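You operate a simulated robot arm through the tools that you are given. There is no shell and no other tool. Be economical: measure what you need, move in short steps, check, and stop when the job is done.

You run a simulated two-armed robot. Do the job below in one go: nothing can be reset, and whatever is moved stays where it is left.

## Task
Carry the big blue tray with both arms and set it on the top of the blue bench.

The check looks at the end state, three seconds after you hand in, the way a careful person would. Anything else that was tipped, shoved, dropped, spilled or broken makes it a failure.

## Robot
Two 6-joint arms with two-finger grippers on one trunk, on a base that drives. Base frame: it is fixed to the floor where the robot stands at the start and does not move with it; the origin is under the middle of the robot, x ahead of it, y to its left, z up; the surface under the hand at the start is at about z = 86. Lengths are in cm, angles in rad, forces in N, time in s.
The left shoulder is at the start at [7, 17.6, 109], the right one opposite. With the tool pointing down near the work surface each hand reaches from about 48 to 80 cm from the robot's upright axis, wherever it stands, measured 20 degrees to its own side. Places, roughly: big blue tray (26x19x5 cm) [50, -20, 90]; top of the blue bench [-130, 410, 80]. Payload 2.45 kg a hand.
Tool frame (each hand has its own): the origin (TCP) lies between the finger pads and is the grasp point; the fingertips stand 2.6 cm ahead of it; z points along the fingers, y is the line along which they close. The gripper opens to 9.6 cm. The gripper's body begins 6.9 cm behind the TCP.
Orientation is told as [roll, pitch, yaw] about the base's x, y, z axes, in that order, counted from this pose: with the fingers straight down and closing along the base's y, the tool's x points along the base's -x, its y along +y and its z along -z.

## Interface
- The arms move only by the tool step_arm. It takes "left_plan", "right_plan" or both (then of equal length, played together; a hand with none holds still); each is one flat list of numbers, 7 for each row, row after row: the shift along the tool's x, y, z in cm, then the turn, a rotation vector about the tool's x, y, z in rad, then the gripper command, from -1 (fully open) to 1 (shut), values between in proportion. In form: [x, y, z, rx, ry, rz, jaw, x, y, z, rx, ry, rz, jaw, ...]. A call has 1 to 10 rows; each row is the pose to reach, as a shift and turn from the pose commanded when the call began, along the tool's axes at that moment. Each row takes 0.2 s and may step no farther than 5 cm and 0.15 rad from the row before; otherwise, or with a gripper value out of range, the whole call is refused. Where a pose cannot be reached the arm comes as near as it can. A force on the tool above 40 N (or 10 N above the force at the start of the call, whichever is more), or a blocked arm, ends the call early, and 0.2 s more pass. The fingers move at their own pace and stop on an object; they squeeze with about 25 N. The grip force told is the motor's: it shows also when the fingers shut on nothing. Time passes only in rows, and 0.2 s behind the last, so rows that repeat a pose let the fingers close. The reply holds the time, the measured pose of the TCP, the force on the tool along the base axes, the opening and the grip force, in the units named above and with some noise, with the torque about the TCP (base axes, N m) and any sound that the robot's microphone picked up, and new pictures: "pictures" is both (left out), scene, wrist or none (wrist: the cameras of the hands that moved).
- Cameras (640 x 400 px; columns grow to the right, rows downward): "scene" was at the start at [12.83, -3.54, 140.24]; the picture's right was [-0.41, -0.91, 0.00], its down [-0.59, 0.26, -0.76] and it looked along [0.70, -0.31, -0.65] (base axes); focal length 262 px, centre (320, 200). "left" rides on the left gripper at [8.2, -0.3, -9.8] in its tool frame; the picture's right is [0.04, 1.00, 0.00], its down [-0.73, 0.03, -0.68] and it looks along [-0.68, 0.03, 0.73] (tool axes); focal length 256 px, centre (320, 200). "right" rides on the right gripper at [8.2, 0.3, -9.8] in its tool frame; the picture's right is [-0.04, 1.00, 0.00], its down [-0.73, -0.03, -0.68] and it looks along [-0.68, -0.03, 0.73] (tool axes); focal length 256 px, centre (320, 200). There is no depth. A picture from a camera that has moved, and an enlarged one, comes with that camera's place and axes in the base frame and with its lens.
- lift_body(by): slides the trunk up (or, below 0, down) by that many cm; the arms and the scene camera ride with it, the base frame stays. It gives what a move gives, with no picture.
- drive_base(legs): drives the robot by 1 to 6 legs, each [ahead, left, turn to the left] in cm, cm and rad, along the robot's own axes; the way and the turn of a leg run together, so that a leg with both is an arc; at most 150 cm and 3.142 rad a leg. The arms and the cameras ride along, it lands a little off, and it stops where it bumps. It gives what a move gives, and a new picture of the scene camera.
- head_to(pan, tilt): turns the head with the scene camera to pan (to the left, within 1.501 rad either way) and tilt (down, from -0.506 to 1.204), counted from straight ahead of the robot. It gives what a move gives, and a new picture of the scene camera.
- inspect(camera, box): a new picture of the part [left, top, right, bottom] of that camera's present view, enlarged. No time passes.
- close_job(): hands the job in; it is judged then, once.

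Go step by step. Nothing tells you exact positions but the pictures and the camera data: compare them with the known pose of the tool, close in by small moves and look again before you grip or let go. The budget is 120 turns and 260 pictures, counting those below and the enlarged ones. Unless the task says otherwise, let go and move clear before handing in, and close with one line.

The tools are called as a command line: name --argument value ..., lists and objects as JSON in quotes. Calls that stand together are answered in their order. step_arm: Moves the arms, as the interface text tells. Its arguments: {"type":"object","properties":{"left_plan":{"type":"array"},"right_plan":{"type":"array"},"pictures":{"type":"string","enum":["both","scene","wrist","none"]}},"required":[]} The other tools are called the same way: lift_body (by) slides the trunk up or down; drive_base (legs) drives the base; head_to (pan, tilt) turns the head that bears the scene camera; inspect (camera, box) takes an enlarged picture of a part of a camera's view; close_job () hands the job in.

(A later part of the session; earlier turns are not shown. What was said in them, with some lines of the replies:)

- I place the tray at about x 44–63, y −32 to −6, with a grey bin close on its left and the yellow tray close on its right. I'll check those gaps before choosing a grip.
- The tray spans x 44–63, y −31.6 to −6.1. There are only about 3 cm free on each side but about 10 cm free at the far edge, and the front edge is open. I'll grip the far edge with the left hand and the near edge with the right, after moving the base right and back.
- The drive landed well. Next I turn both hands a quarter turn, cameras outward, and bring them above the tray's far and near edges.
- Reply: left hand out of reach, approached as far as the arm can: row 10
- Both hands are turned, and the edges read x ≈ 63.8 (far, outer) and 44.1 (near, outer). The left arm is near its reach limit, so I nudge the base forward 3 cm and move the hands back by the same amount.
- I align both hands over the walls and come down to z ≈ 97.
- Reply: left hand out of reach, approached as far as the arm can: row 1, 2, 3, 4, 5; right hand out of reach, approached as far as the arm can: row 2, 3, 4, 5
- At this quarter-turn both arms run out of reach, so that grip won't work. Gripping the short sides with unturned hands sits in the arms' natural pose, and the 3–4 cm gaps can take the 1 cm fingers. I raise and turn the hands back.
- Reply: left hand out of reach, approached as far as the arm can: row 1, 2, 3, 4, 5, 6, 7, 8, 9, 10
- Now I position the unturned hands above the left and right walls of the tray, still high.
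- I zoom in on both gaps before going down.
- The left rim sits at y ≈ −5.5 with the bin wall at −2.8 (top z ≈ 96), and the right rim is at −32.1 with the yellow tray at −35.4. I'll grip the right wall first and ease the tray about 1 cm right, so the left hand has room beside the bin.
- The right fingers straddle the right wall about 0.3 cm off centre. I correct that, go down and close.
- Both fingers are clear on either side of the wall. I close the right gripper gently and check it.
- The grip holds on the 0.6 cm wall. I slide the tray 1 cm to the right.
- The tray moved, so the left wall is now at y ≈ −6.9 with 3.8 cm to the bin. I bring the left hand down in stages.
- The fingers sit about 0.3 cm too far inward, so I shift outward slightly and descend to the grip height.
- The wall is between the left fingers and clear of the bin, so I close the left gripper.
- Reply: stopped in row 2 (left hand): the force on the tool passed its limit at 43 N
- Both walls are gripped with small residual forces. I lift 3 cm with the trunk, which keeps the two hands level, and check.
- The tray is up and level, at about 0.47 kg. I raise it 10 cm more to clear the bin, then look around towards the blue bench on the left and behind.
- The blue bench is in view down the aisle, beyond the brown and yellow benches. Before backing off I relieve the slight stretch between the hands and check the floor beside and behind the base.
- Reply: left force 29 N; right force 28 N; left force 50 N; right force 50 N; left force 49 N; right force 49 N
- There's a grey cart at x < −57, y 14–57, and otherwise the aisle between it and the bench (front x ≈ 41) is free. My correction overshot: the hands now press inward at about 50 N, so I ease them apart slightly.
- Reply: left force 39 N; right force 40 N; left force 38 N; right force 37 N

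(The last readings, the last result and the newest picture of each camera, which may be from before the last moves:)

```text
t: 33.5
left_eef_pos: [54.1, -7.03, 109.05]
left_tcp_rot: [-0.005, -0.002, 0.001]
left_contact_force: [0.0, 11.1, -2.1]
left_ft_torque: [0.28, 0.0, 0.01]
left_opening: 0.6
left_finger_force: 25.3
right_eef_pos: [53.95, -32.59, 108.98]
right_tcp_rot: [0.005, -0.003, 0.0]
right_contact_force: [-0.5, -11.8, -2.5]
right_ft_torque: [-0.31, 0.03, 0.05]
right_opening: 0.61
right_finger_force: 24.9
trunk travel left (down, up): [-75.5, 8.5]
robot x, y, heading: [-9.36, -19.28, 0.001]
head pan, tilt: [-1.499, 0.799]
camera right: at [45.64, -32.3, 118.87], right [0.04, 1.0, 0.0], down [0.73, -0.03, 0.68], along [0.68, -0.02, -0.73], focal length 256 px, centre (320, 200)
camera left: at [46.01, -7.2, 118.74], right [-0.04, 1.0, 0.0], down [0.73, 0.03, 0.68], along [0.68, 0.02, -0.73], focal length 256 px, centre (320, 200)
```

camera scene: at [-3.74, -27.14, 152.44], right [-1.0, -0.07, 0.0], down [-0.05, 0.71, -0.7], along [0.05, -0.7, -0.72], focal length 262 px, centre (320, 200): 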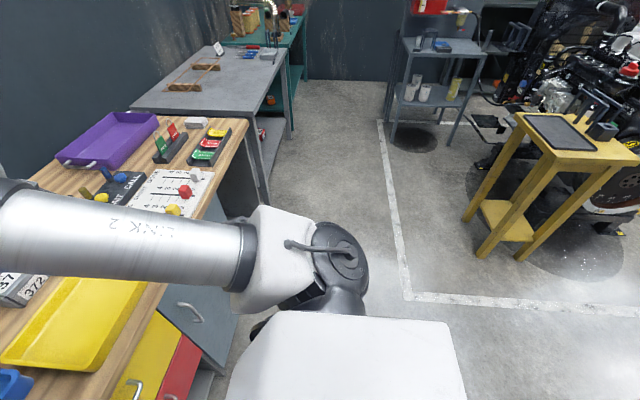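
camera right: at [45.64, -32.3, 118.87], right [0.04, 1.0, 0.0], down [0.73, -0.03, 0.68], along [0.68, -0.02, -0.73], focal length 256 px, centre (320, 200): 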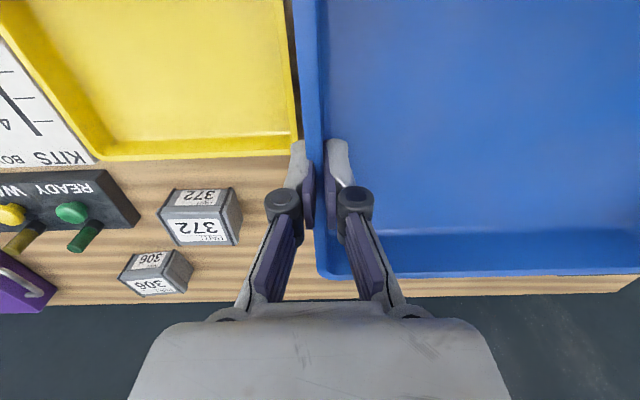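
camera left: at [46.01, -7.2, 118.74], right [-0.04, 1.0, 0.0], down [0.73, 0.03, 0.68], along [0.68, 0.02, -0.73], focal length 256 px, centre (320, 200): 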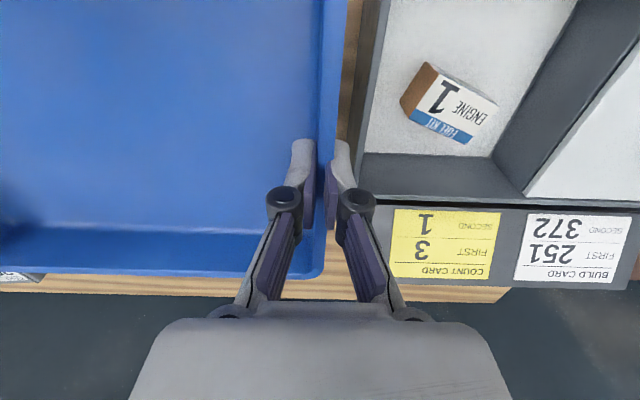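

The grip is steady and the hands are nearly relaxed. I back off 22 cm and make half of the left turn.

drive_base --legs '[[-22, 0, 0], [0, 0, 0.6]]'

head_to --pan 0.9 --tilt 0.6

```text
t: 36.8
left_eef_pos: [14.63, 26.52, 109.02]
left_tcp_rot: [-0.003, -0.003, 0.6]
left_contact_force: [10.0, -13.2, -1.8]
left_ft_torque: [-0.33, -0.18, 0.04]
left_opening: 0.58
left_finger_force: 25.3
right_eef_pos: [28.98, 5.34, 109.02]
right_tcp_rot: [0.005, -0.002, 0.598]
right_contact_force: [-9.2, 14.0, -2.1]
right_ft_torque: [0.35, 0.19, 0.06]
right_opening: 0.6
right_finger_force: 25.0
trunk travel left (down, up): [-75.5, 8.5]
robot x, y, heading: [-31.12, -19.5, 0.6]
head pan, tilt: [-1.499, 0.799]
camera scene: at [-21.75, -22.67, 157.43], right [-0.78, -0.62, 0.0], down [-0.45, 0.56, -0.7], along [0.43, -0.55, -0.72], focal length 262 px, centre (320, 200)
```

scene: 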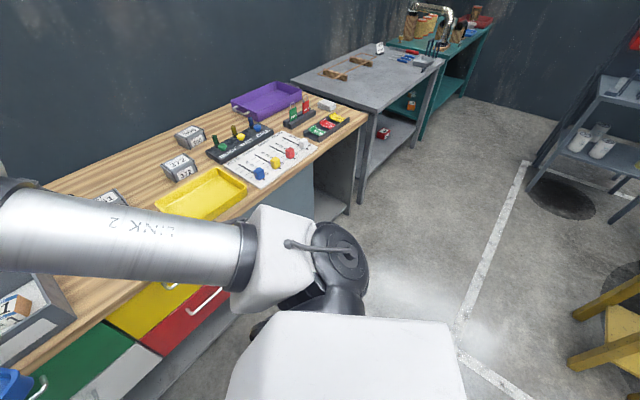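

```text
t: 39.0
left_eef_pos: [14.54, 26.71, 108.95]
left_tcp_rot: [-0.006, -0.002, 0.601]
left_contact_force: [2.6, -2.6, -1.7]
left_ft_torque: [-0.06, -0.07, 0.01]
left_opening: 0.59
left_finger_force: 24.8
right_eef_pos: [28.86, 5.37, 109.05]
right_tcp_rot: [0.006, -0.002, 0.599]
right_contact_force: [-1.7, 2.8, -2.1]
right_ft_torque: [0.06, 0.11, 0.07]
right_opening: 0.61
right_finger_force: 25.3
trunk travel left (down, up): [-75.5, 8.5]
robot x, y, heading: [-31.19, -19.13, 0.607]
head pan, tilt: [0.901, 0.6]
camera scene: at [-26.22, -7.5, 159.12], right [1.0, -0.07, 0.0], down [-0.04, -0.56, -0.82], along [0.06, 0.82, -0.57], focal length 262 px, centre (320, 200)
```

scene: 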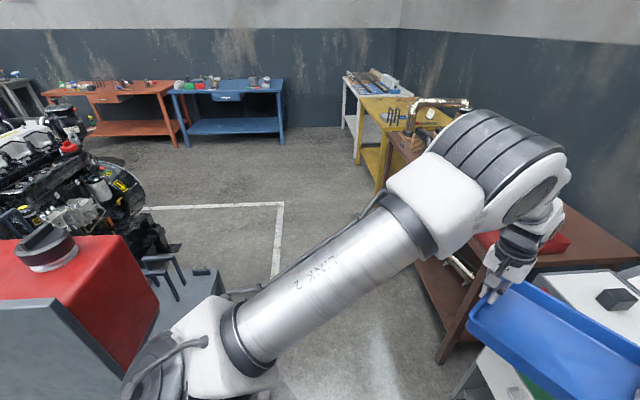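

Clear so far. I finish the turn, then shift right to the middle of the aisle (x ≈ −8) to stay clear of the cart.

drive_base --legs '[[0, 0, 0.5], [0, 0, 0.47], [0, -24, 0]]'

head_to --pan 0 --tilt 0.45

```text
t: 43.6
left_eef_pos: [-20.14, 44.79, 109.06]
left_tcp_rot: [-0.005, -0.001, 1.585]
left_contact_force: [5.6, 0.6, -2.6]
left_ft_torque: [0.04, -0.16, 0.05]
left_opening: 0.61
left_finger_force: 24.6
right_eef_pos: [5.57, 44.87, 109.0]
right_tcp_rot: [0.004, -0.002, 1.582]
right_contact_force: [-5.9, -0.7, -2.4]
right_ft_torque: [-0.02, 0.15, 0.08]
right_opening: 0.61
right_finger_force: 24.7
trunk travel left (down, up): [-75.5, 8.5]
robot x, y, heading: [-7.39, -18.64, 1.587]
head pan, tilt: [0.901, 0.6]
camera scene: at [-14.28, -8.29, 159.11], right [0.61, 0.79, 0.0], down [0.45, -0.34, -0.82], along [-0.65, 0.5, -0.57], focal length 262 px, centre (320, 200)
```

scene: 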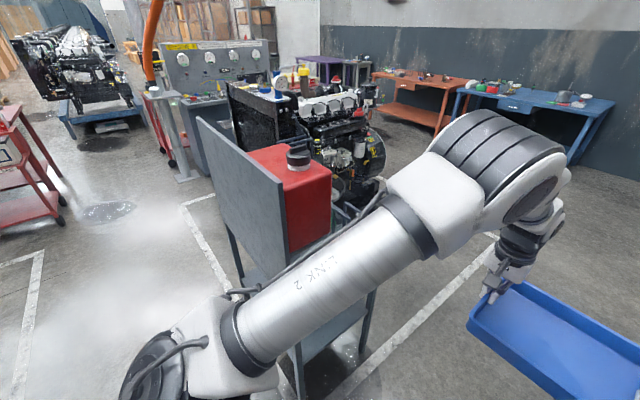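

```text
t: 44.8
left_eef_pos: [-19.97, 44.59, 109.01]
left_tcp_rot: [-0.006, -0.002, 1.586]
left_contact_force: [0.6, -0.1, -2.0]
left_ft_torque: [-0.01, -0.01, 0.01]
left_opening: 0.6
left_finger_force: 24.7
right_eef_pos: [5.67, 44.84, 109.08]
right_tcp_rot: [0.004, -0.002, 1.582]
right_contact_force: [-0.9, -1.3, -3.1]
right_ft_torque: [-0.02, 0.0, 0.08]
right_opening: 0.6
right_finger_force: 25.2
trunk travel left (down, up): [-75.5, 8.5]
robot x, y, heading: [-7.27, -18.99, 1.588]
head pan, tilt: [0.0, 0.45]
camera scene: at [-7.27, -4.48, 160.47], right [1.0, 0.02, 0.0], down [0.01, -0.44, -0.9], along [-0.01, 0.9, -0.44], focal length 262 px, centre (320, 200)
```

scene: 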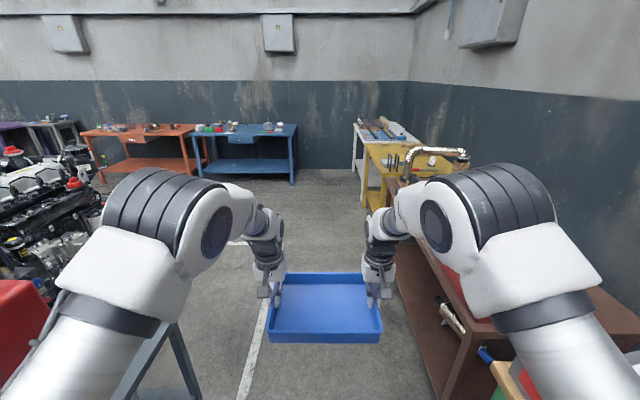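

The lane ahead is clear and the tray is held level, so I drive forward along the aisle.

drive_base --legs '[[130, 0, 0], [120, 0, 0]]'

```text
t: 57.0
left_eef_pos: [-19.47, 295.79, 108.92]
left_tcp_rot: [-0.004, -0.003, 1.559]
left_contact_force: [1.7, 0.4, -1.7]
left_ft_torque: [-0.03, -0.05, -0.02]
left_opening: 0.59
left_finger_force: 24.6
right_eef_pos: [6.07, 295.37, 109.11]
right_tcp_rot: [0.003, -0.001, 1.556]
right_contact_force: [-2.1, 0.3, -1.5]
right_ft_torque: [-0.04, 0.05, 0.06]
right_opening: 0.6
right_finger_force: 25.0
trunk travel left (down, up): [-75.5, 8.5]
robot x, y, heading: [-8.17, 232.24, 1.556]
head pan, tilt: [0.0, 0.45]
camera scene: at [-8.05, 246.32, 160.48], right [1.0, -0.01, 0.0], down [0.0, -0.44, -0.9], along [0.01, 0.9, -0.44], focal length 262 px, centre (320, 200)
```

scene: 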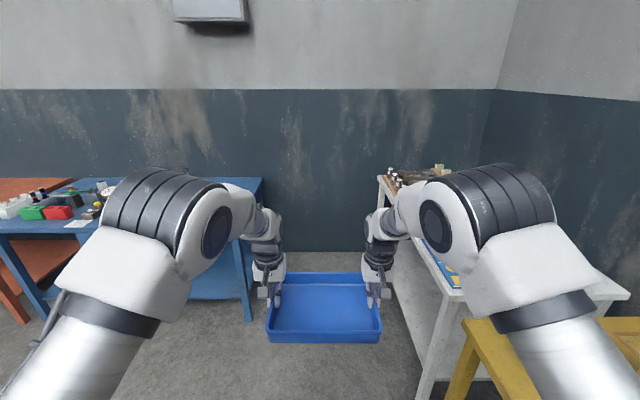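

The blue bench's front is at y ≈ 380 and its right end at x ≈ −57. I look at its top and to the left before going sideways.

head_to --pan 0.75 --tilt 0.4

head_to --pan 1.5 --tilt 0.5

```text
t: 58.1
left_eef_pos: [-19.46, 295.88, 108.94]
left_tcp_rot: [-0.005, -0.002, 1.558]
left_contact_force: [-0.6, 0.2, -2.8]
left_ft_torque: [0.0, 0.03, -0.03]
left_opening: 0.6
left_finger_force: 25.1
right_eef_pos: [6.08, 295.34, 109.03]
right_tcp_rot: [0.003, -0.002, 1.557]
right_contact_force: [0.0, -0.7, -2.0]
right_ft_torque: [-0.02, 0.0, 0.03]
right_opening: 0.59
right_finger_force: 24.7
trunk travel left (down, up): [-75.5, 8.5]
robot x, y, heading: [-8.38, 232.54, 1.562]
head pan, tilt: [0.75, 0.4]
camera scene: at [-14.39, 244.01, 160.94], right [0.74, 0.67, 0.0], down [0.26, -0.29, -0.92], along [-0.62, 0.68, -0.39], focal length 262 px, centre (320, 200)
```

scene: 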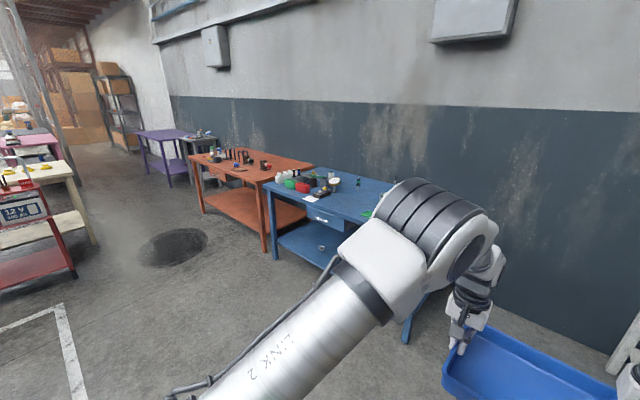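

```text
t: 59.2
left_eef_pos: [-19.52, 295.85, 109.06]
left_tcp_rot: [-0.006, -0.002, 1.558]
left_contact_force: [-0.3, 0.1, -3.3]
left_ft_torque: [0.04, -0.03, -0.04]
left_opening: 0.59
left_finger_force: 24.7
right_eef_pos: [6.12, 295.43, 109.0]
right_tcp_rot: [0.003, -0.001, 1.557]
right_contact_force: [0.8, -0.5, -1.7]
right_ft_torque: [-0.06, 0.01, 0.07]
right_opening: 0.58
right_finger_force: 24.7
trunk travel left (down, up): [-75.5, 8.5]
robot x, y, heading: [-8.38, 232.09, 1.559]
head pan, tilt: [1.499, 0.499]
camera scene: at [-17.22, 237.94, 160.03], right [0.08, 1.0, 0.0], down [0.48, -0.04, -0.88], along [-0.88, 0.07, -0.48], focal length 262 px, centre (320, 200)
```

scene: 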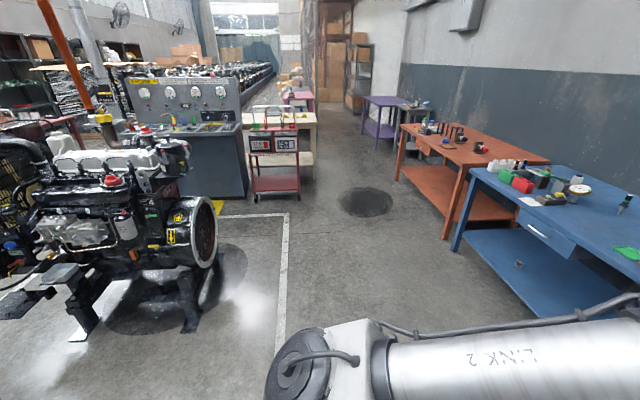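

The bench spans x −202 to −57 with items at its left part and a few on the right. I strafe left, staying clear of the engine, to look from the front.

drive_base --legs '[[15, 0, 0], [0, 100, 0]]'

head_to --pan 0 --tilt 0.35

```text
t: 65.4
left_eef_pos: [-117.45, 312.98, 108.88]
left_tcp_rot: [-0.004, -0.001, 1.543]
left_contact_force: [0.3, 0.6, -0.9]
left_ft_torque: [-0.03, -0.03, 0.0]
left_opening: 0.58
left_finger_force: 24.7
right_eef_pos: [-91.97, 311.94, 109.08]
right_tcp_rot: [0.005, 0.0, 1.537]
right_contact_force: [-0.7, -0.5, -2.5]
right_ft_torque: [0.04, 0.01, 0.07]
right_opening: 0.59
right_finger_force: 25.1
trunk travel left (down, up): [-75.5, 8.5]
robot x, y, heading: [-107.37, 248.99, 1.544]
head pan, tilt: [1.499, 0.499]
camera scene: at [-116.28, 254.91, 160.03], right [0.1, 0.99, 0.0], down [0.48, -0.05, -0.88], along [-0.87, 0.09, -0.48], focal length 262 px, centre (320, 200)
```

scene: 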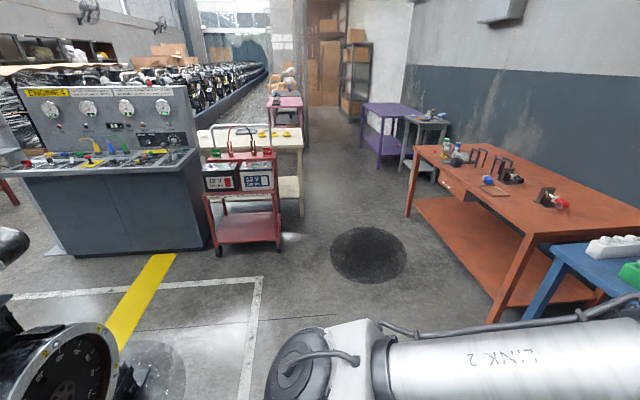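

```text
t: 67.0
left_eef_pos: [-117.5, 312.93, 108.97]
left_tcp_rot: [-0.006, -0.002, 1.541]
left_contact_force: [-0.1, 0.8, -1.8]
left_ft_torque: [0.01, 0.01, -0.02]
left_opening: 0.6
left_finger_force: 25.2
right_eef_pos: [-91.83, 311.89, 108.95]
right_tcp_rot: [0.004, -0.002, 1.539]
right_contact_force: [-0.1, 0.2, -1.2]
right_ft_torque: [-0.03, 0.0, 0.03]
right_opening: 0.61
right_finger_force: 24.6
trunk travel left (down, up): [-75.5, 8.5]
robot x, y, heading: [-107.47, 248.8, 1.538]
head pan, tilt: [0.0, 0.351]
camera scene: at [-107.01, 263.31, 161.39], right [1.0, -0.03, 0.0], down [-0.01, -0.34, -0.94], along [0.03, 0.94, -0.34], focal length 262 px, centre (320, 200)
```

scene: 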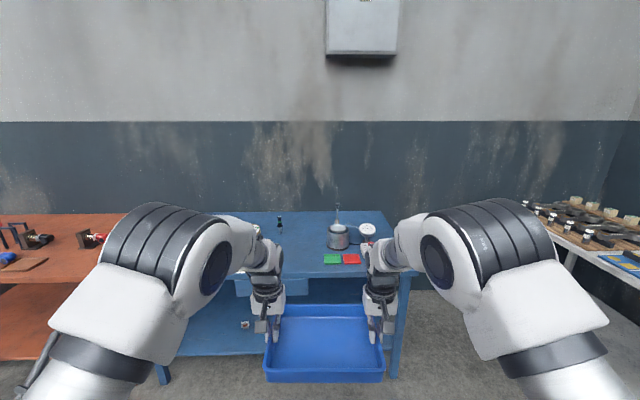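

Bench top items: an oil can at (−91, 407) with red and green cards in front of it, a thin bottle near (−132, 428), and a cluster left of x ≈ −148. The free patch is around x −145 to −105. I centre on x ≈ −125, square up and look again.

drive_base --legs '[[0, 17.5, 0.03]]'

head_to --pan 0 --tilt 0.3

step_arm --left_plan '[0, 0, 0, 0, 0, 0, 1]' --right_plan '[0, 0, 0, 0, 0, 0, 1]' --pictures "wrist"

```text
t: 68.5
left_eef_pos: [-136.92, 312.68, 109.02]
left_tcp_rot: [0.001, -0.002, 1.574]
left_contact_force: [0.8, 0.5, -2.9]
left_ft_torque: [-0.01, 0.03, -0.03]
left_opening: 0.61
left_finger_force: 24.9
right_eef_pos: [-111.34, 312.62, 108.97]
right_tcp_rot: [0.008, -0.002, 1.572]
right_contact_force: [0.4, 0.5, -1.5]
right_ft_torque: [-0.01, 0.0, 0.06]
right_opening: 0.61
right_finger_force: 25.2
trunk travel left (down, up): [-75.5, 8.5]
robot x, y, heading: [-124.98, 249.42, 1.578]
head pan, tilt: [0.0, 0.351]
camera scene: at [-124.74, 263.53, 161.39], right [1.0, 0.0, 0.0], down [0.0, -0.34, -0.94], along [-0.01, 0.94, -0.34], focal length 262 px, centre (320, 200)
```

scene: 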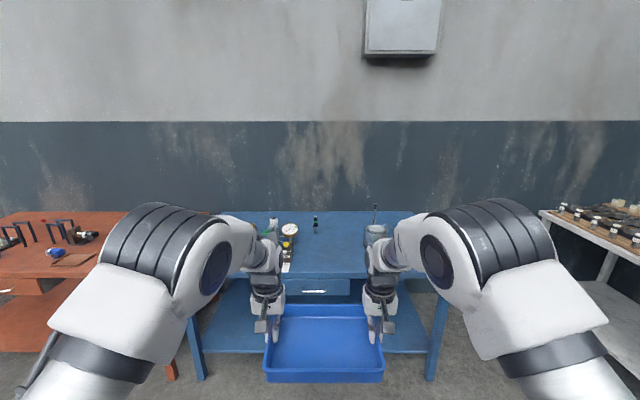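

```text
t: 69.1
left_eef_pos: [-137.28, 312.79, 108.99]
left_tcp_rot: [-0.003, -0.002, 1.575]
left_contact_force: [-0.2, 0.1, -1.5]
left_ft_torque: [-0.07, 0.02, 0.01]
left_opening: 0.59
left_finger_force: 24.6
right_eef_pos: [-111.63, 312.56, 109.03]
right_tcp_rot: [0.005, -0.002, 1.573]
right_contact_force: [-0.1, -0.3, -1.0]
right_ft_torque: [0.07, 0.0, 0.06]
right_opening: 0.58
right_finger_force: 24.7
trunk travel left (down, up): [-75.5, 8.5]
robot x, y, heading: [-124.8, 248.96, 1.576]
head pan, tilt: [0.0, 0.3]
camera scene: at [-125.01, 263.55, 161.86], right [1.0, 0.0, 0.0], down [0.0, -0.3, -0.95], along [0.0, 0.95, -0.3], focal length 262 px, centre (320, 200)
```

scene: 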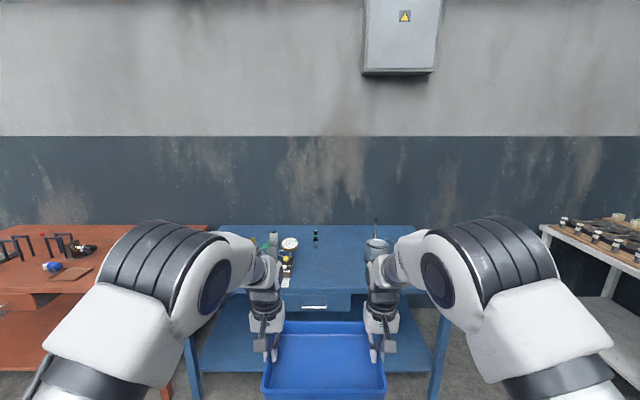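

```text
t: 69.5
left_eef_pos: [-137.18, 312.67, 109.13]
left_tcp_rot: [-0.005, -0.001, 1.574]
left_contact_force: [0.0, 0.7, -2.1]
left_ft_torque: [-0.02, 0.02, -0.02]
left_opening: 0.63
left_finger_force: 25.3
right_eef_pos: [-111.41, 312.66, 108.92]
right_tcp_rot: [0.005, -0.004, 1.574]
right_contact_force: [1.4, 0.0, -2.1]
right_ft_torque: [0.0, 0.01, 0.07]
right_opening: 0.59
right_finger_force: 24.9
trunk travel left (down, up): [-75.5, 8.5]
robot x, y, heading: [-125.14, 249.13, 1.575]
head pan, tilt: [0.0, 0.3]
camera right: at [-111.95, 304.45, 118.86], right [-1.0, 0.04, 0.0], down [0.03, 0.73, 0.68], along [0.02, 0.68, -0.73], focal length 256 px, centre (320, 200)
camera left: at [-136.76, 304.61, 118.74], right [-1.0, -0.04, 0.0], down [-0.03, 0.73, 0.68], along [-0.03, 0.68, -0.73], focal length 256 px, centre (320, 200)
```

right: 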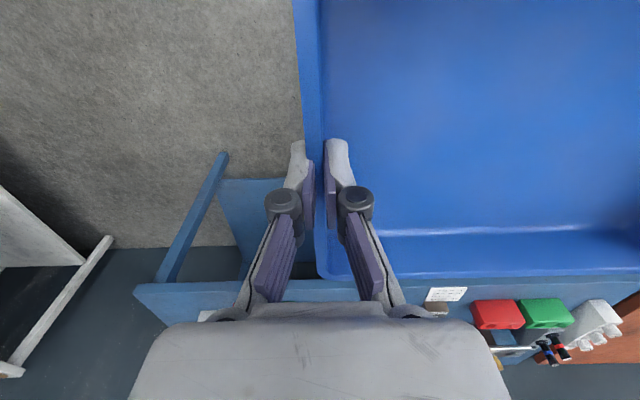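
left: 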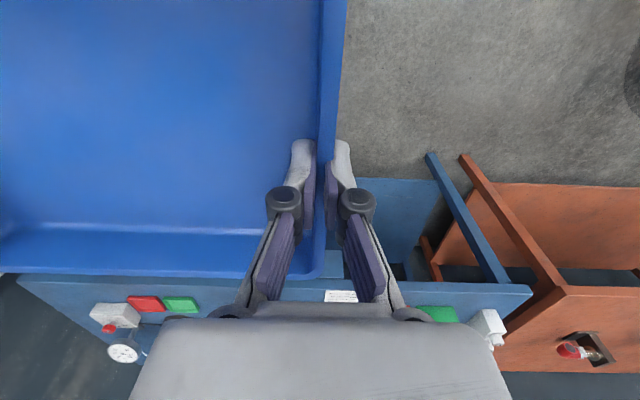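

I zoom in on the visible bench top between the arms.

inspect --camera "scene" --box '[220, 200, 420, 325]'

head_to --pan 0 --tilt 0.6

```text
3.20 times, centred on (320, 262) of scene
camera zoom: at [-124.96, 263.55, 161.86], right [1.0, 0.0, 0.0], down [0.0, -0.3, -0.96], along [0.0, 0.95, -0.3], focal length 837 px, centre (320, 0)
```

zoom: 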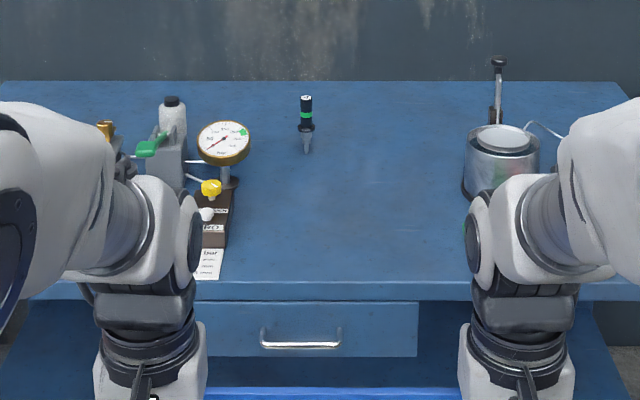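

```text
t: 70.3
left_eef_pos: [-137.23, 312.67, 109.05]
left_tcp_rot: [-0.004, -0.002, 1.573]
left_contact_force: [-0.4, -0.9, -3.1]
left_ft_torque: [0.02, 0.01, -0.03]
left_opening: 0.62
left_finger_force: 24.6
right_eef_pos: [-111.65, 312.53, 108.93]
right_tcp_rot: [0.004, -0.002, 1.572]
right_contact_force: [0.5, -0.1, -1.4]
right_ft_torque: [-0.07, -0.02, 0.05]
right_opening: 0.59
right_finger_force: 25.0
trunk travel left (down, up): [-75.5, 8.5]
robot x, y, heading: [-125.2, 249.29, 1.574]
head pan, tilt: [0.0, 0.6]
camera scene: at [-125.05, 263.05, 159.12], right [1.0, 0.0, 0.0], down [0.0, -0.56, -0.83], along [0.0, 0.83, -0.56], focal length 262 px, centre (320, 200)
```

scene: 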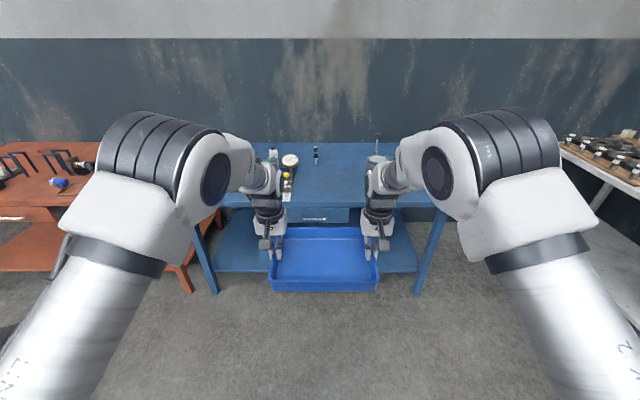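

Clear space on top spans x ≈ −140 to −100 and y ≈ 376–414. I aim for a tray centre at (−119.5, 395), moving right 5 cm and then forward most of the way.

drive_base --legs '[[0, -5, 0], [62, 0, 0]]'

step_arm --left_plan '[0, 0, 0, 0, 0, 0, 1]' --right_plan '[0, 0, 0, 0, 0, 0, 1]' --pictures "wrist"

```text
t: 74.3
left_eef_pos: [-132.55, 374.71, 109.1]
left_tcp_rot: [-0.003, -0.003, 1.576]
left_contact_force: [0.0, -0.6, -2.4]
left_ft_torque: [0.0, 0.02, 0.04]
left_opening: 0.6
left_finger_force: 25.0
right_eef_pos: [-107.09, 374.66, 108.99]
right_tcp_rot: [0.004, -0.002, 1.573]
right_contact_force: [0.1, -0.1, -1.5]
right_ft_torque: [-0.01, 0.0, 0.09]
right_opening: 0.6
right_finger_force: 24.9
trunk travel left (down, up): [-75.5, 8.5]
robot x, y, heading: [-120.36, 310.99, 1.576]
head pan, tilt: [0.0, 0.6]
camera scene: at [-120.4, 324.94, 159.13], right [1.0, 0.01, 0.0], down [0.0, -0.56, -0.83], along [-0.01, 0.82, -0.56], focal length 262 px, centre (320, 200)
```

scene: 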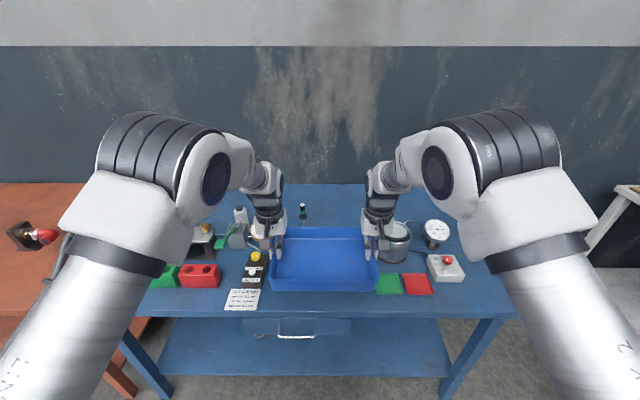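

```text
t: 74.7
left_eef_pos: [-132.59, 374.59, 109.12]
left_tcp_rot: [-0.004, -0.002, 1.578]
left_contact_force: [-0.8, 0.5, -2.3]
left_ft_torque: [-0.05, 0.01, -0.02]
left_opening: 0.59
left_finger_force: 25.3
right_eef_pos: [-106.96, 374.6, 108.97]
right_tcp_rot: [0.003, -0.002, 1.574]
right_contact_force: [0.9, -1.0, -1.4]
right_ft_torque: [0.1, -0.04, 0.07]
right_opening: 0.6
right_finger_force: 25.1
trunk travel left (down, up): [-75.5, 8.5]
robot x, y, heading: [-120.31, 311.35, 1.578]
head pan, tilt: [0.0, 0.6]
camera right: at [-107.42, 366.41, 118.87], right [-1.0, 0.04, 0.0], down [0.03, 0.73, 0.68], along [0.02, 0.68, -0.73], focal length 256 px, centre (320, 200)
camera left: at [-132.23, 366.53, 118.75], right [-1.0, -0.04, 0.0], down [-0.04, 0.73, 0.68], along [-0.03, 0.68, -0.73], focal length 256 px, centre (320, 200)
```

right: 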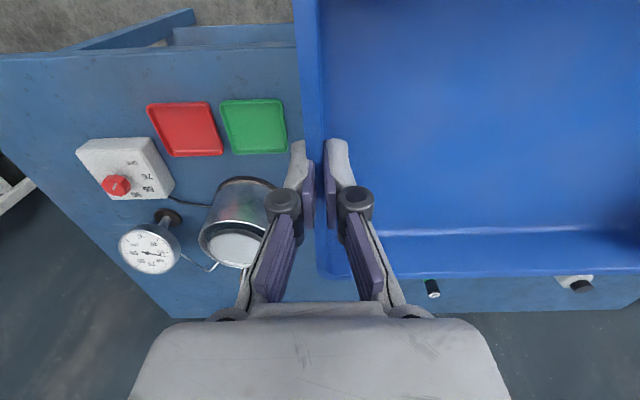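
left: 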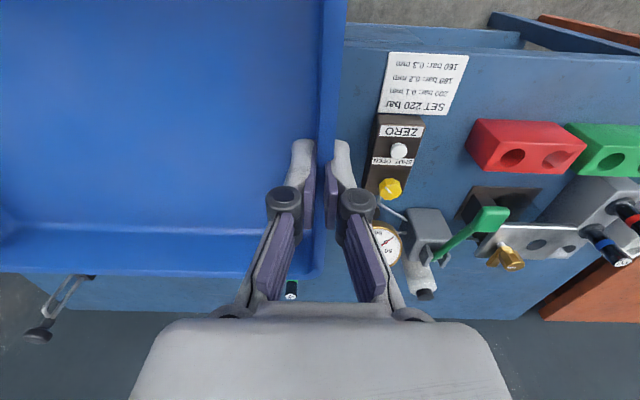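

The wrist views are clear: free space x −141.5 to −101, a standing bottle at (−128.6, 415.5), a green dish right of x = −101, and the gauge block left of −141. I drive forward 19 cm with a small left shift, giving a tray centre of about (−120.5, 393.5).

drive_base --legs '[[19, 0.8, 0]]'

lift_body --by -12

step_arm --left_plan '[0, 0, 0, 0, 0, 0, 1]' --right_plan '[0, 0, 0, 0, 0, 0, 1]'

```text
t: 76.2
left_eef_pos: [-133.18, 393.18, 109.26]
left_tcp_rot: [-0.004, -0.003, 1.57]
left_contact_force: [0.2, 0.0, -1.4]
left_ft_torque: [0.03, 0.0, 0.0]
left_opening: 0.62
left_finger_force: 24.3
right_eef_pos: [-107.59, 392.9, 109.17]
right_tcp_rot: [0.005, -0.003, 1.57]
right_contact_force: [0.5, -0.3, -2.3]
right_ft_torque: [-0.03, -0.03, 0.15]
right_opening: 0.61
right_finger_force: 24.9
trunk travel left (down, up): [-75.5, 8.5]
robot x, y, heading: [-121.64, 329.84, 1.573]
head pan, tilt: [0.0, 0.6]
camera scene: at [-121.22, 343.36, 159.16], right [1.0, 0.0, 0.0], down [0.0, -0.56, -0.83], along [0.0, 0.83, -0.56], focal length 262 px, centre (320, 200)
```

scene: 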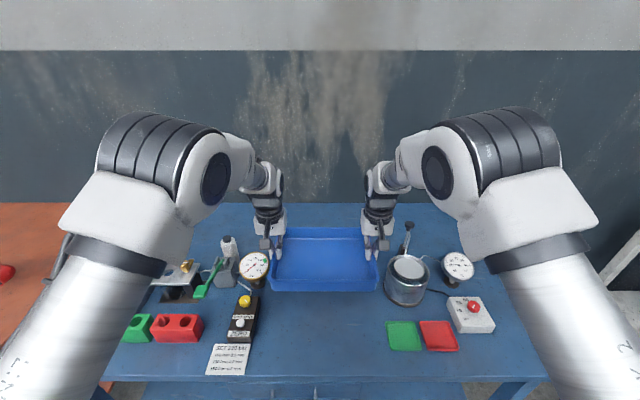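

```text
t: 77.7
left_eef_pos: [-133.26, 393.34, 97.13]
left_tcp_rot: [-0.003, -0.002, 1.571]
left_contact_force: [-0.4, 0.7, -2.1]
left_ft_torque: [-0.01, 0.02, 0.0]
left_opening: 0.6
left_finger_force: 25.3
right_eef_pos: [-107.7, 393.19, 97.01]
right_tcp_rot: [0.002, -0.001, 1.571]
right_contact_force: [0.7, -0.7, -2.2]
right_ft_torque: [-0.02, 0.01, 0.08]
right_opening: 0.58
right_finger_force: 25.0
trunk travel left (down, up): [-63.5, 20.5]
robot x, y, heading: [-120.93, 329.66, 1.569]
head pan, tilt: [0.0, 0.6]
```

```text
t: 78.1
left_eef_pos: [-133.32, 393.3, 97.0]
left_tcp_rot: [-0.003, -0.003, 1.571]
left_contact_force: [0.0, 0.6, -3.3]
left_ft_torque: [0.04, -0.01, -0.02]
left_opening: 0.62
left_finger_force: 24.5
right_eef_pos: [-107.59, 393.17, 96.81]
right_tcp_rot: [0.003, -0.003, 1.568]
right_contact_force: [0.1, 0.3, -1.6]
right_ft_torque: [-0.03, 0.0, 0.06]
right_opening: 0.62
right_finger_force: 25.5
trunk travel left (down, up): [-63.5, 20.5]
robot x, y, heading: [-121.5, 329.7, 1.573]
head pan, tilt: [0.0, 0.6]
camera scene: at [-121.23, 343.7, 147.11], right [1.0, 0.0, 0.0], down [0.0, -0.57, -0.82], along [0.0, 0.82, -0.57], focal length 262 px, centre (320, 200)
camera right: at [-108.08, 385.05, 106.86], right [-1.0, 0.04, 0.0], down [0.03, 0.73, 0.68], along [0.02, 0.68, -0.73], focal length 256 px, centre (320, 200)
camera left: at [-132.88, 385.28, 106.73], right [-1.0, -0.04, 0.0], down [-0.03, 0.73, 0.68], along [-0.02, 0.68, -0.73], focal length 256 px, centre (320, 200)
```

scene: 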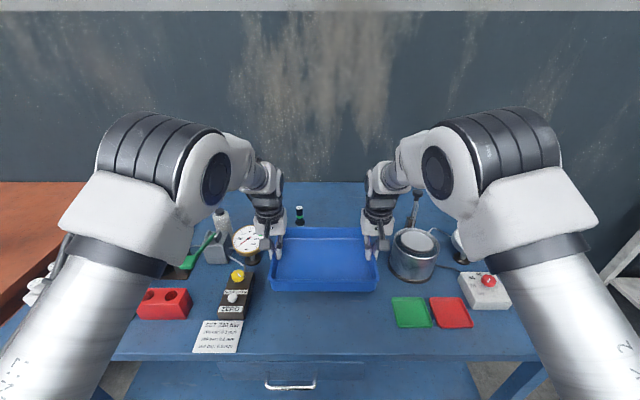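
right: 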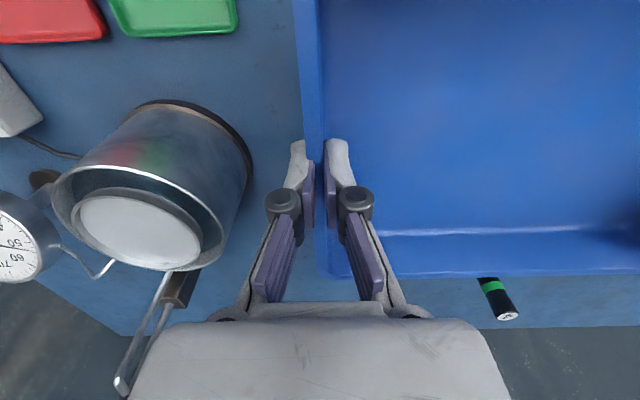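
left: 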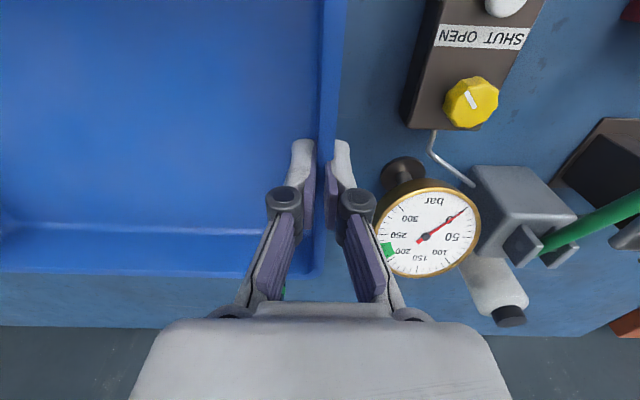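

All items are clear, but the gauge and oil can are close to where the hands open. I move back 2.5 cm and right 0.6 cm for more margin, then lower further.

drive_base --legs '[[-2.5, -0.6, 0]]'

lift_body --by -9

step_arm --left_plan '[0, 0, 0, 0, 0, 0, 1]' --right_plan '[0, 0, 0, 0, 0, 0, 1]'

```text
t: 79.0
left_eef_pos: [-132.75, 391.04, 96.83]
left_tcp_rot: [-0.006, 0.001, 1.571]
left_contact_force: [-1.0, 0.3, -2.3]
left_ft_torque: [0.05, -0.01, -0.05]
left_opening: 0.6
left_finger_force: 25.2
right_eef_pos: [-107.04, 390.98, 96.84]
right_tcp_rot: [0.005, 0.002, 1.57]
right_contact_force: [0.2, -0.2, -2.0]
right_ft_torque: [-0.14, 0.02, 0.06]
right_opening: 0.61
right_finger_force: 25.1
trunk travel left (down, up): [-63.5, 20.5]
robot x, y, heading: [-120.75, 327.22, 1.572]
head pan, tilt: [0.0, 0.6]
camera scene: at [-120.72, 341.58, 147.05], right [1.0, 0.0, 0.0], down [0.0, -0.57, -0.82], along [0.0, 0.82, -0.57], focal length 262 px, centre (320, 200)
```

scene: 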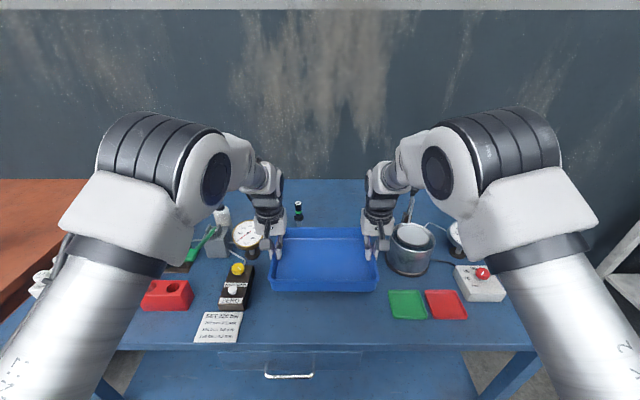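

```text
t: 80.2
left_eef_pos: [-132.7, 390.84, 87.94]
left_tcp_rot: [-0.003, -0.002, 1.57]
left_contact_force: [-0.8, 0.5, -2.6]
left_ft_torque: [-0.02, 0.04, -0.03]
left_opening: 0.59
left_finger_force: 25.1
right_eef_pos: [-107.13, 390.56, 87.98]
right_tcp_rot: [0.003, -0.002, 1.569]
right_contact_force: [0.2, 0.5, -3.0]
right_ft_torque: [0.01, -0.03, 0.07]
right_opening: 0.61
right_finger_force: 25.2
trunk travel left (down, up): [-54.5, 29.5]
robot x, y, heading: [-120.37, 327.16, 1.574]
head pan, tilt: [0.0, 0.6]
```

```text
t: 80.6
left_eef_pos: [-132.62, 390.74, 88.02]
left_tcp_rot: [-0.003, -0.001, 1.57]
left_contact_force: [-0.1, -0.5, -2.3]
left_ft_torque: [0.01, -0.02, 0.01]
left_opening: 0.6
left_finger_force: 25.1
right_eef_pos: [-107.06, 390.56, 88.09]
right_tcp_rot: [0.002, -0.001, 1.569]
right_contact_force: [0.6, -0.4, -1.9]
right_ft_torque: [-0.01, 0.0, 0.08]
right_opening: 0.58
right_finger_force: 24.9
trunk travel left (down, up): [-54.5, 29.5]
robot x, y, heading: [-120.67, 327.74, 1.575]
head pan, tilt: [0.0, 0.6]
camera scene: at [-120.63, 341.13, 138.12], right [1.0, 0.0, 0.0], down [0.0, -0.57, -0.82], along [0.0, 0.82, -0.57], focal length 262 px, centre (320, 200)
camera right: at [-107.48, 382.49, 97.85], right [-1.0, 0.04, 0.0], down [0.03, 0.73, 0.68], along [0.03, 0.68, -0.73], focal length 256 px, centre (320, 200)
camera left: at [-132.28, 382.72, 97.73], right [-1.0, -0.04, 0.0], down [-0.03, 0.73, 0.68], along [-0.02, 0.68, -0.73], focal length 256 px, centre (320, 200)
```

scene: 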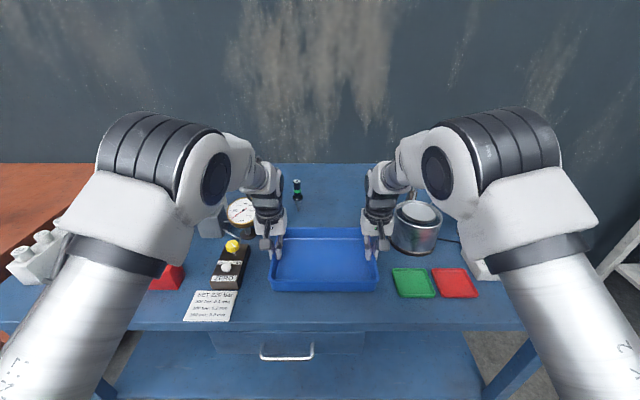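
right: 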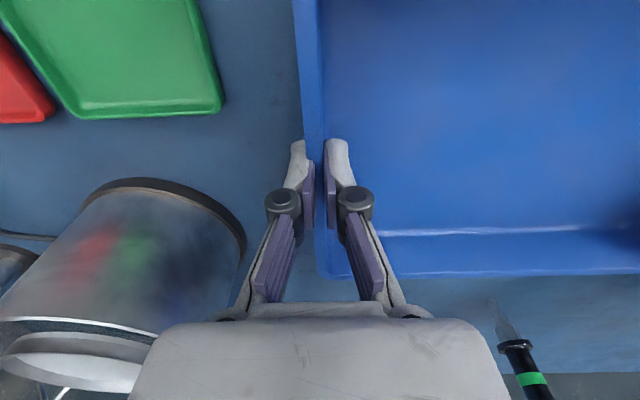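
left: 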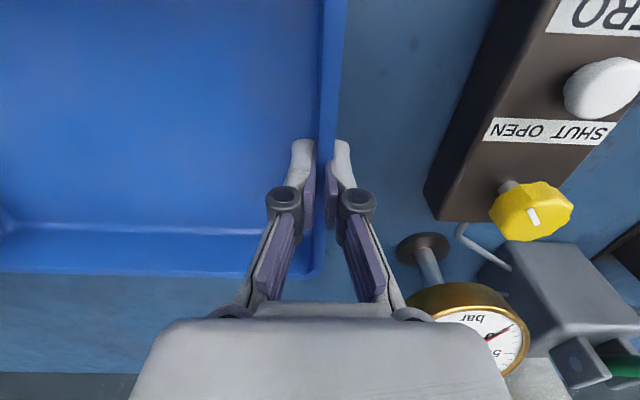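

Everything has clearance. The tray bottom should be about 3 cm above the top, so I lower 2.4 cm and then in small steps, watching the forces.

lift_body --by -2.4

lift_body --by -0.4

```text
t: 81.3
left_eef_pos: [-132.69, 390.55, 85.9]
left_tcp_rot: [-0.004, -0.006, 1.571]
left_contact_force: [-2.4, 1.0, 18.3]
left_ft_torque: [-0.18, 0.03, 0.01]
left_opening: 0.59
left_finger_force: 25.4
right_eef_pos: [-107.06, 390.32, 86.0]
right_tcp_rot: [0.003, -0.007, 1.568]
right_contact_force: [2.9, -0.6, 18.2]
right_ft_torque: [-0.23, -0.05, 0.05]
right_opening: 0.59
right_finger_force: 25.2
trunk travel left (down, up): [-52.1, 31.9]
robot x, y, heading: [-121.0, 327.35, 1.573]
head pan, tilt: [0.0, 0.6]
```

```text
t: 81.8
left_eef_pos: [-132.79, 390.49, 85.54]
left_tcp_rot: [-0.005, -0.007, 1.57]
left_contact_force: [-2.6, -1.7, 17.1]
left_ft_torque: [0.37, 0.06, -0.08]
left_opening: 0.61
left_finger_force: 24.8
right_eef_pos: [-107.11, 390.37, 85.55]
right_tcp_rot: [0.003, -0.008, 1.569]
right_contact_force: [0.9, -1.7, 17.5]
right_ft_torque: [0.3, -0.04, 0.08]
right_opening: 0.62
right_finger_force: 25.3
trunk travel left (down, up): [-51.7, 32.3]
robot x, y, heading: [-120.47, 327.58, 1.569]
head pan, tilt: [0.0, 0.6]
```

The tray has touched down evenly at about 18 N under each hand. I relieve that pressure slightly, then open the fingers a little.

lift_body --by 0.3

step_arm --left_plan '[0, 0, 0, 0, 0, 0, 0.75, 0, 0, 0, 0, 0, 0, 0.5, 0, 0, 0, 0, 0, 0, 0.45, 0, 0, 0, 0, 0, 0, 0.45]' --right_plan '[0, 0, 0, 0, 0, 0, 0.75, 0, 0, 0, 0, 0, 0, 0.5, 0, 0, 0, 0, 0, 0, 0.45, 0, 0, 0, 0, 0, 0, 0.45]'

```text
t: 82.4
left_eef_pos: [-132.64, 390.73, 85.52]
left_tcp_rot: [-0.004, -0.001, 1.57]
left_contact_force: [-0.2, -2.9, 3.9]
left_ft_torque: [-0.18, -0.01, -0.02]
left_opening: 0.58
left_finger_force: 24.9
right_eef_pos: [-106.92, 390.36, 85.58]
right_tcp_rot: [0.004, -0.002, 1.57]
right_contact_force: [-0.6, -1.8, 2.7]
right_ft_torque: [0.1, 0.02, 0.07]
right_opening: 0.59
right_finger_force: 24.3
trunk travel left (down, up): [-52.0, 32.0]
robot x, y, heading: [-120.46, 327.43, 1.576]
head pan, tilt: [0.0, 0.6]
```

```text
t: 83.4
left_eef_pos: [-132.78, 390.7, 85.58]
left_tcp_rot: [-0.004, -0.001, 1.57]
left_contact_force: [0.2, -0.2, -0.5]
left_ft_torque: [0.0, -0.01, 0.02]
left_opening: 2.61
left_finger_force: 0.1
right_eef_pos: [-106.99, 390.62, 85.54]
right_tcp_rot: [0.004, 0.0, 1.567]
right_contact_force: [0.0, 0.5, -0.4]
right_ft_torque: [0.0, 0.0, 0.01]
right_opening: 2.64
right_finger_force: 0.1
trunk travel left (down, up): [-52.0, 32.0]
robot x, y, heading: [-120.81, 327.17, 1.574]
head pan, tilt: [0.0, 0.6]
camera scene: at [-120.63, 341.05, 135.63], right [1.0, 0.0, 0.0], down [0.0, -0.57, -0.82], along [0.0, 0.82, -0.57], focal length 262 px, centre (320, 200)
camera right: at [-107.48, 382.44, 95.39], right [-1.0, 0.04, 0.0], down [0.03, 0.73, 0.68], along [0.03, 0.68, -0.73], focal length 256 px, centre (320, 200)
camera left: at [-132.29, 382.67, 95.26], right [-1.0, -0.04, 0.0], down [-0.03, 0.73, 0.68], along [-0.02, 0.68, -0.73], focal length 256 px, centre (320, 200)
```

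scene: 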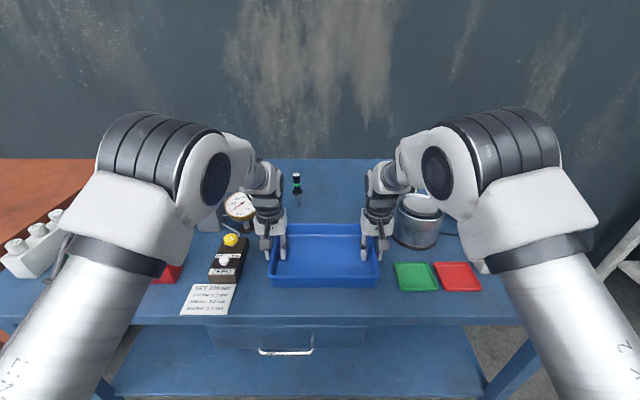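
right: 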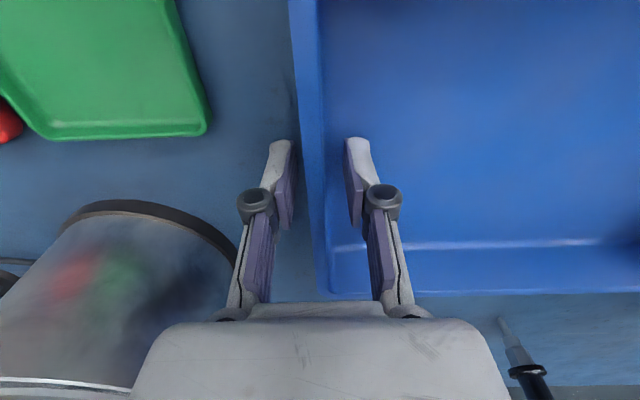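
left: 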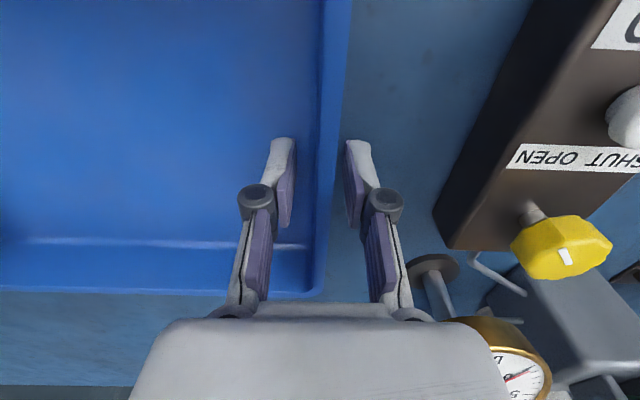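

The tray rests on the bench and the fingers are clear of both walls. I raise the hands straight up with the trunk, then look.

lift_body --by 22

drive_base --legs '[[-40, 0, 0]]'

```text
t: 85.7
left_eef_pos: [-132.65, 390.71, 107.53]
left_tcp_rot: [-0.004, -0.002, 1.571]
left_contact_force: [-0.2, 0.6, -1.0]
left_ft_torque: [-0.03, 0.03, 0.02]
left_opening: 2.67
left_finger_force: 0.1
right_eef_pos: [-106.99, 390.66, 107.64]
right_tcp_rot: [0.004, -0.003, 1.57]
right_contact_force: [0.9, 0.0, -0.2]
right_ft_torque: [-0.04, -0.03, 0.01]
right_opening: 2.65
right_finger_force: 0.1
trunk travel left (down, up): [-74.0, 10.0]
robot x, y, heading: [-120.5, 327.12, 1.575]
head pan, tilt: [0.0, 0.6]
```

```text
t: 88.2
left_eef_pos: [-132.76, 350.53, 107.6]
left_tcp_rot: [-0.004, -0.001, 1.573]
left_contact_force: [0.5, -0.1, 0.8]
left_ft_torque: [-0.01, -0.01, 0.0]
left_opening: 2.64
left_finger_force: 0.1
right_eef_pos: [-107.18, 350.28, 107.43]
right_tcp_rot: [0.005, -0.001, 1.574]
right_contact_force: [-0.6, 1.0, -0.2]
right_ft_torque: [-0.03, 0.03, 0.01]
right_opening: 2.63
right_finger_force: 0.1
trunk travel left (down, up): [-74.0, 10.0]
robot x, y, heading: [-120.65, 286.97, 1.577]
head pan, tilt: [0.0, 0.6]
camera scene: at [-120.54, 300.79, 157.61], right [1.0, 0.0, 0.0], down [0.0, -0.57, -0.82], along [0.0, 0.82, -0.57], focal length 262 px, centre (320, 200)
```

scene: 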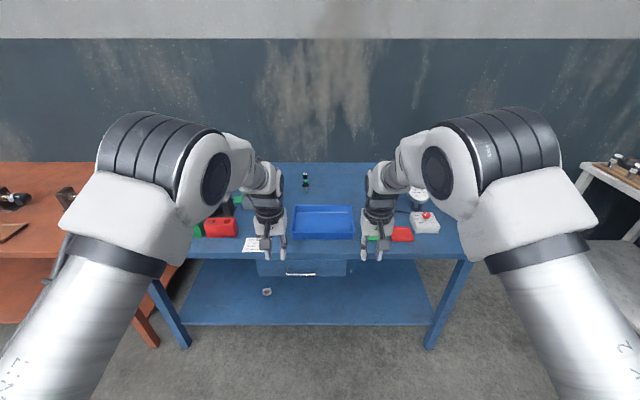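

The tray sits flat on the blue bench top, the other items stand undisturbed, and the hands are clear. I hand in.

close_job

```text
The job is handed in.
```

The big blue tray is on top of the blue bench, carried there with both arms. It rests flat at about (−120, 391). I saw nothing else moved or tipped, and the hands are clear.
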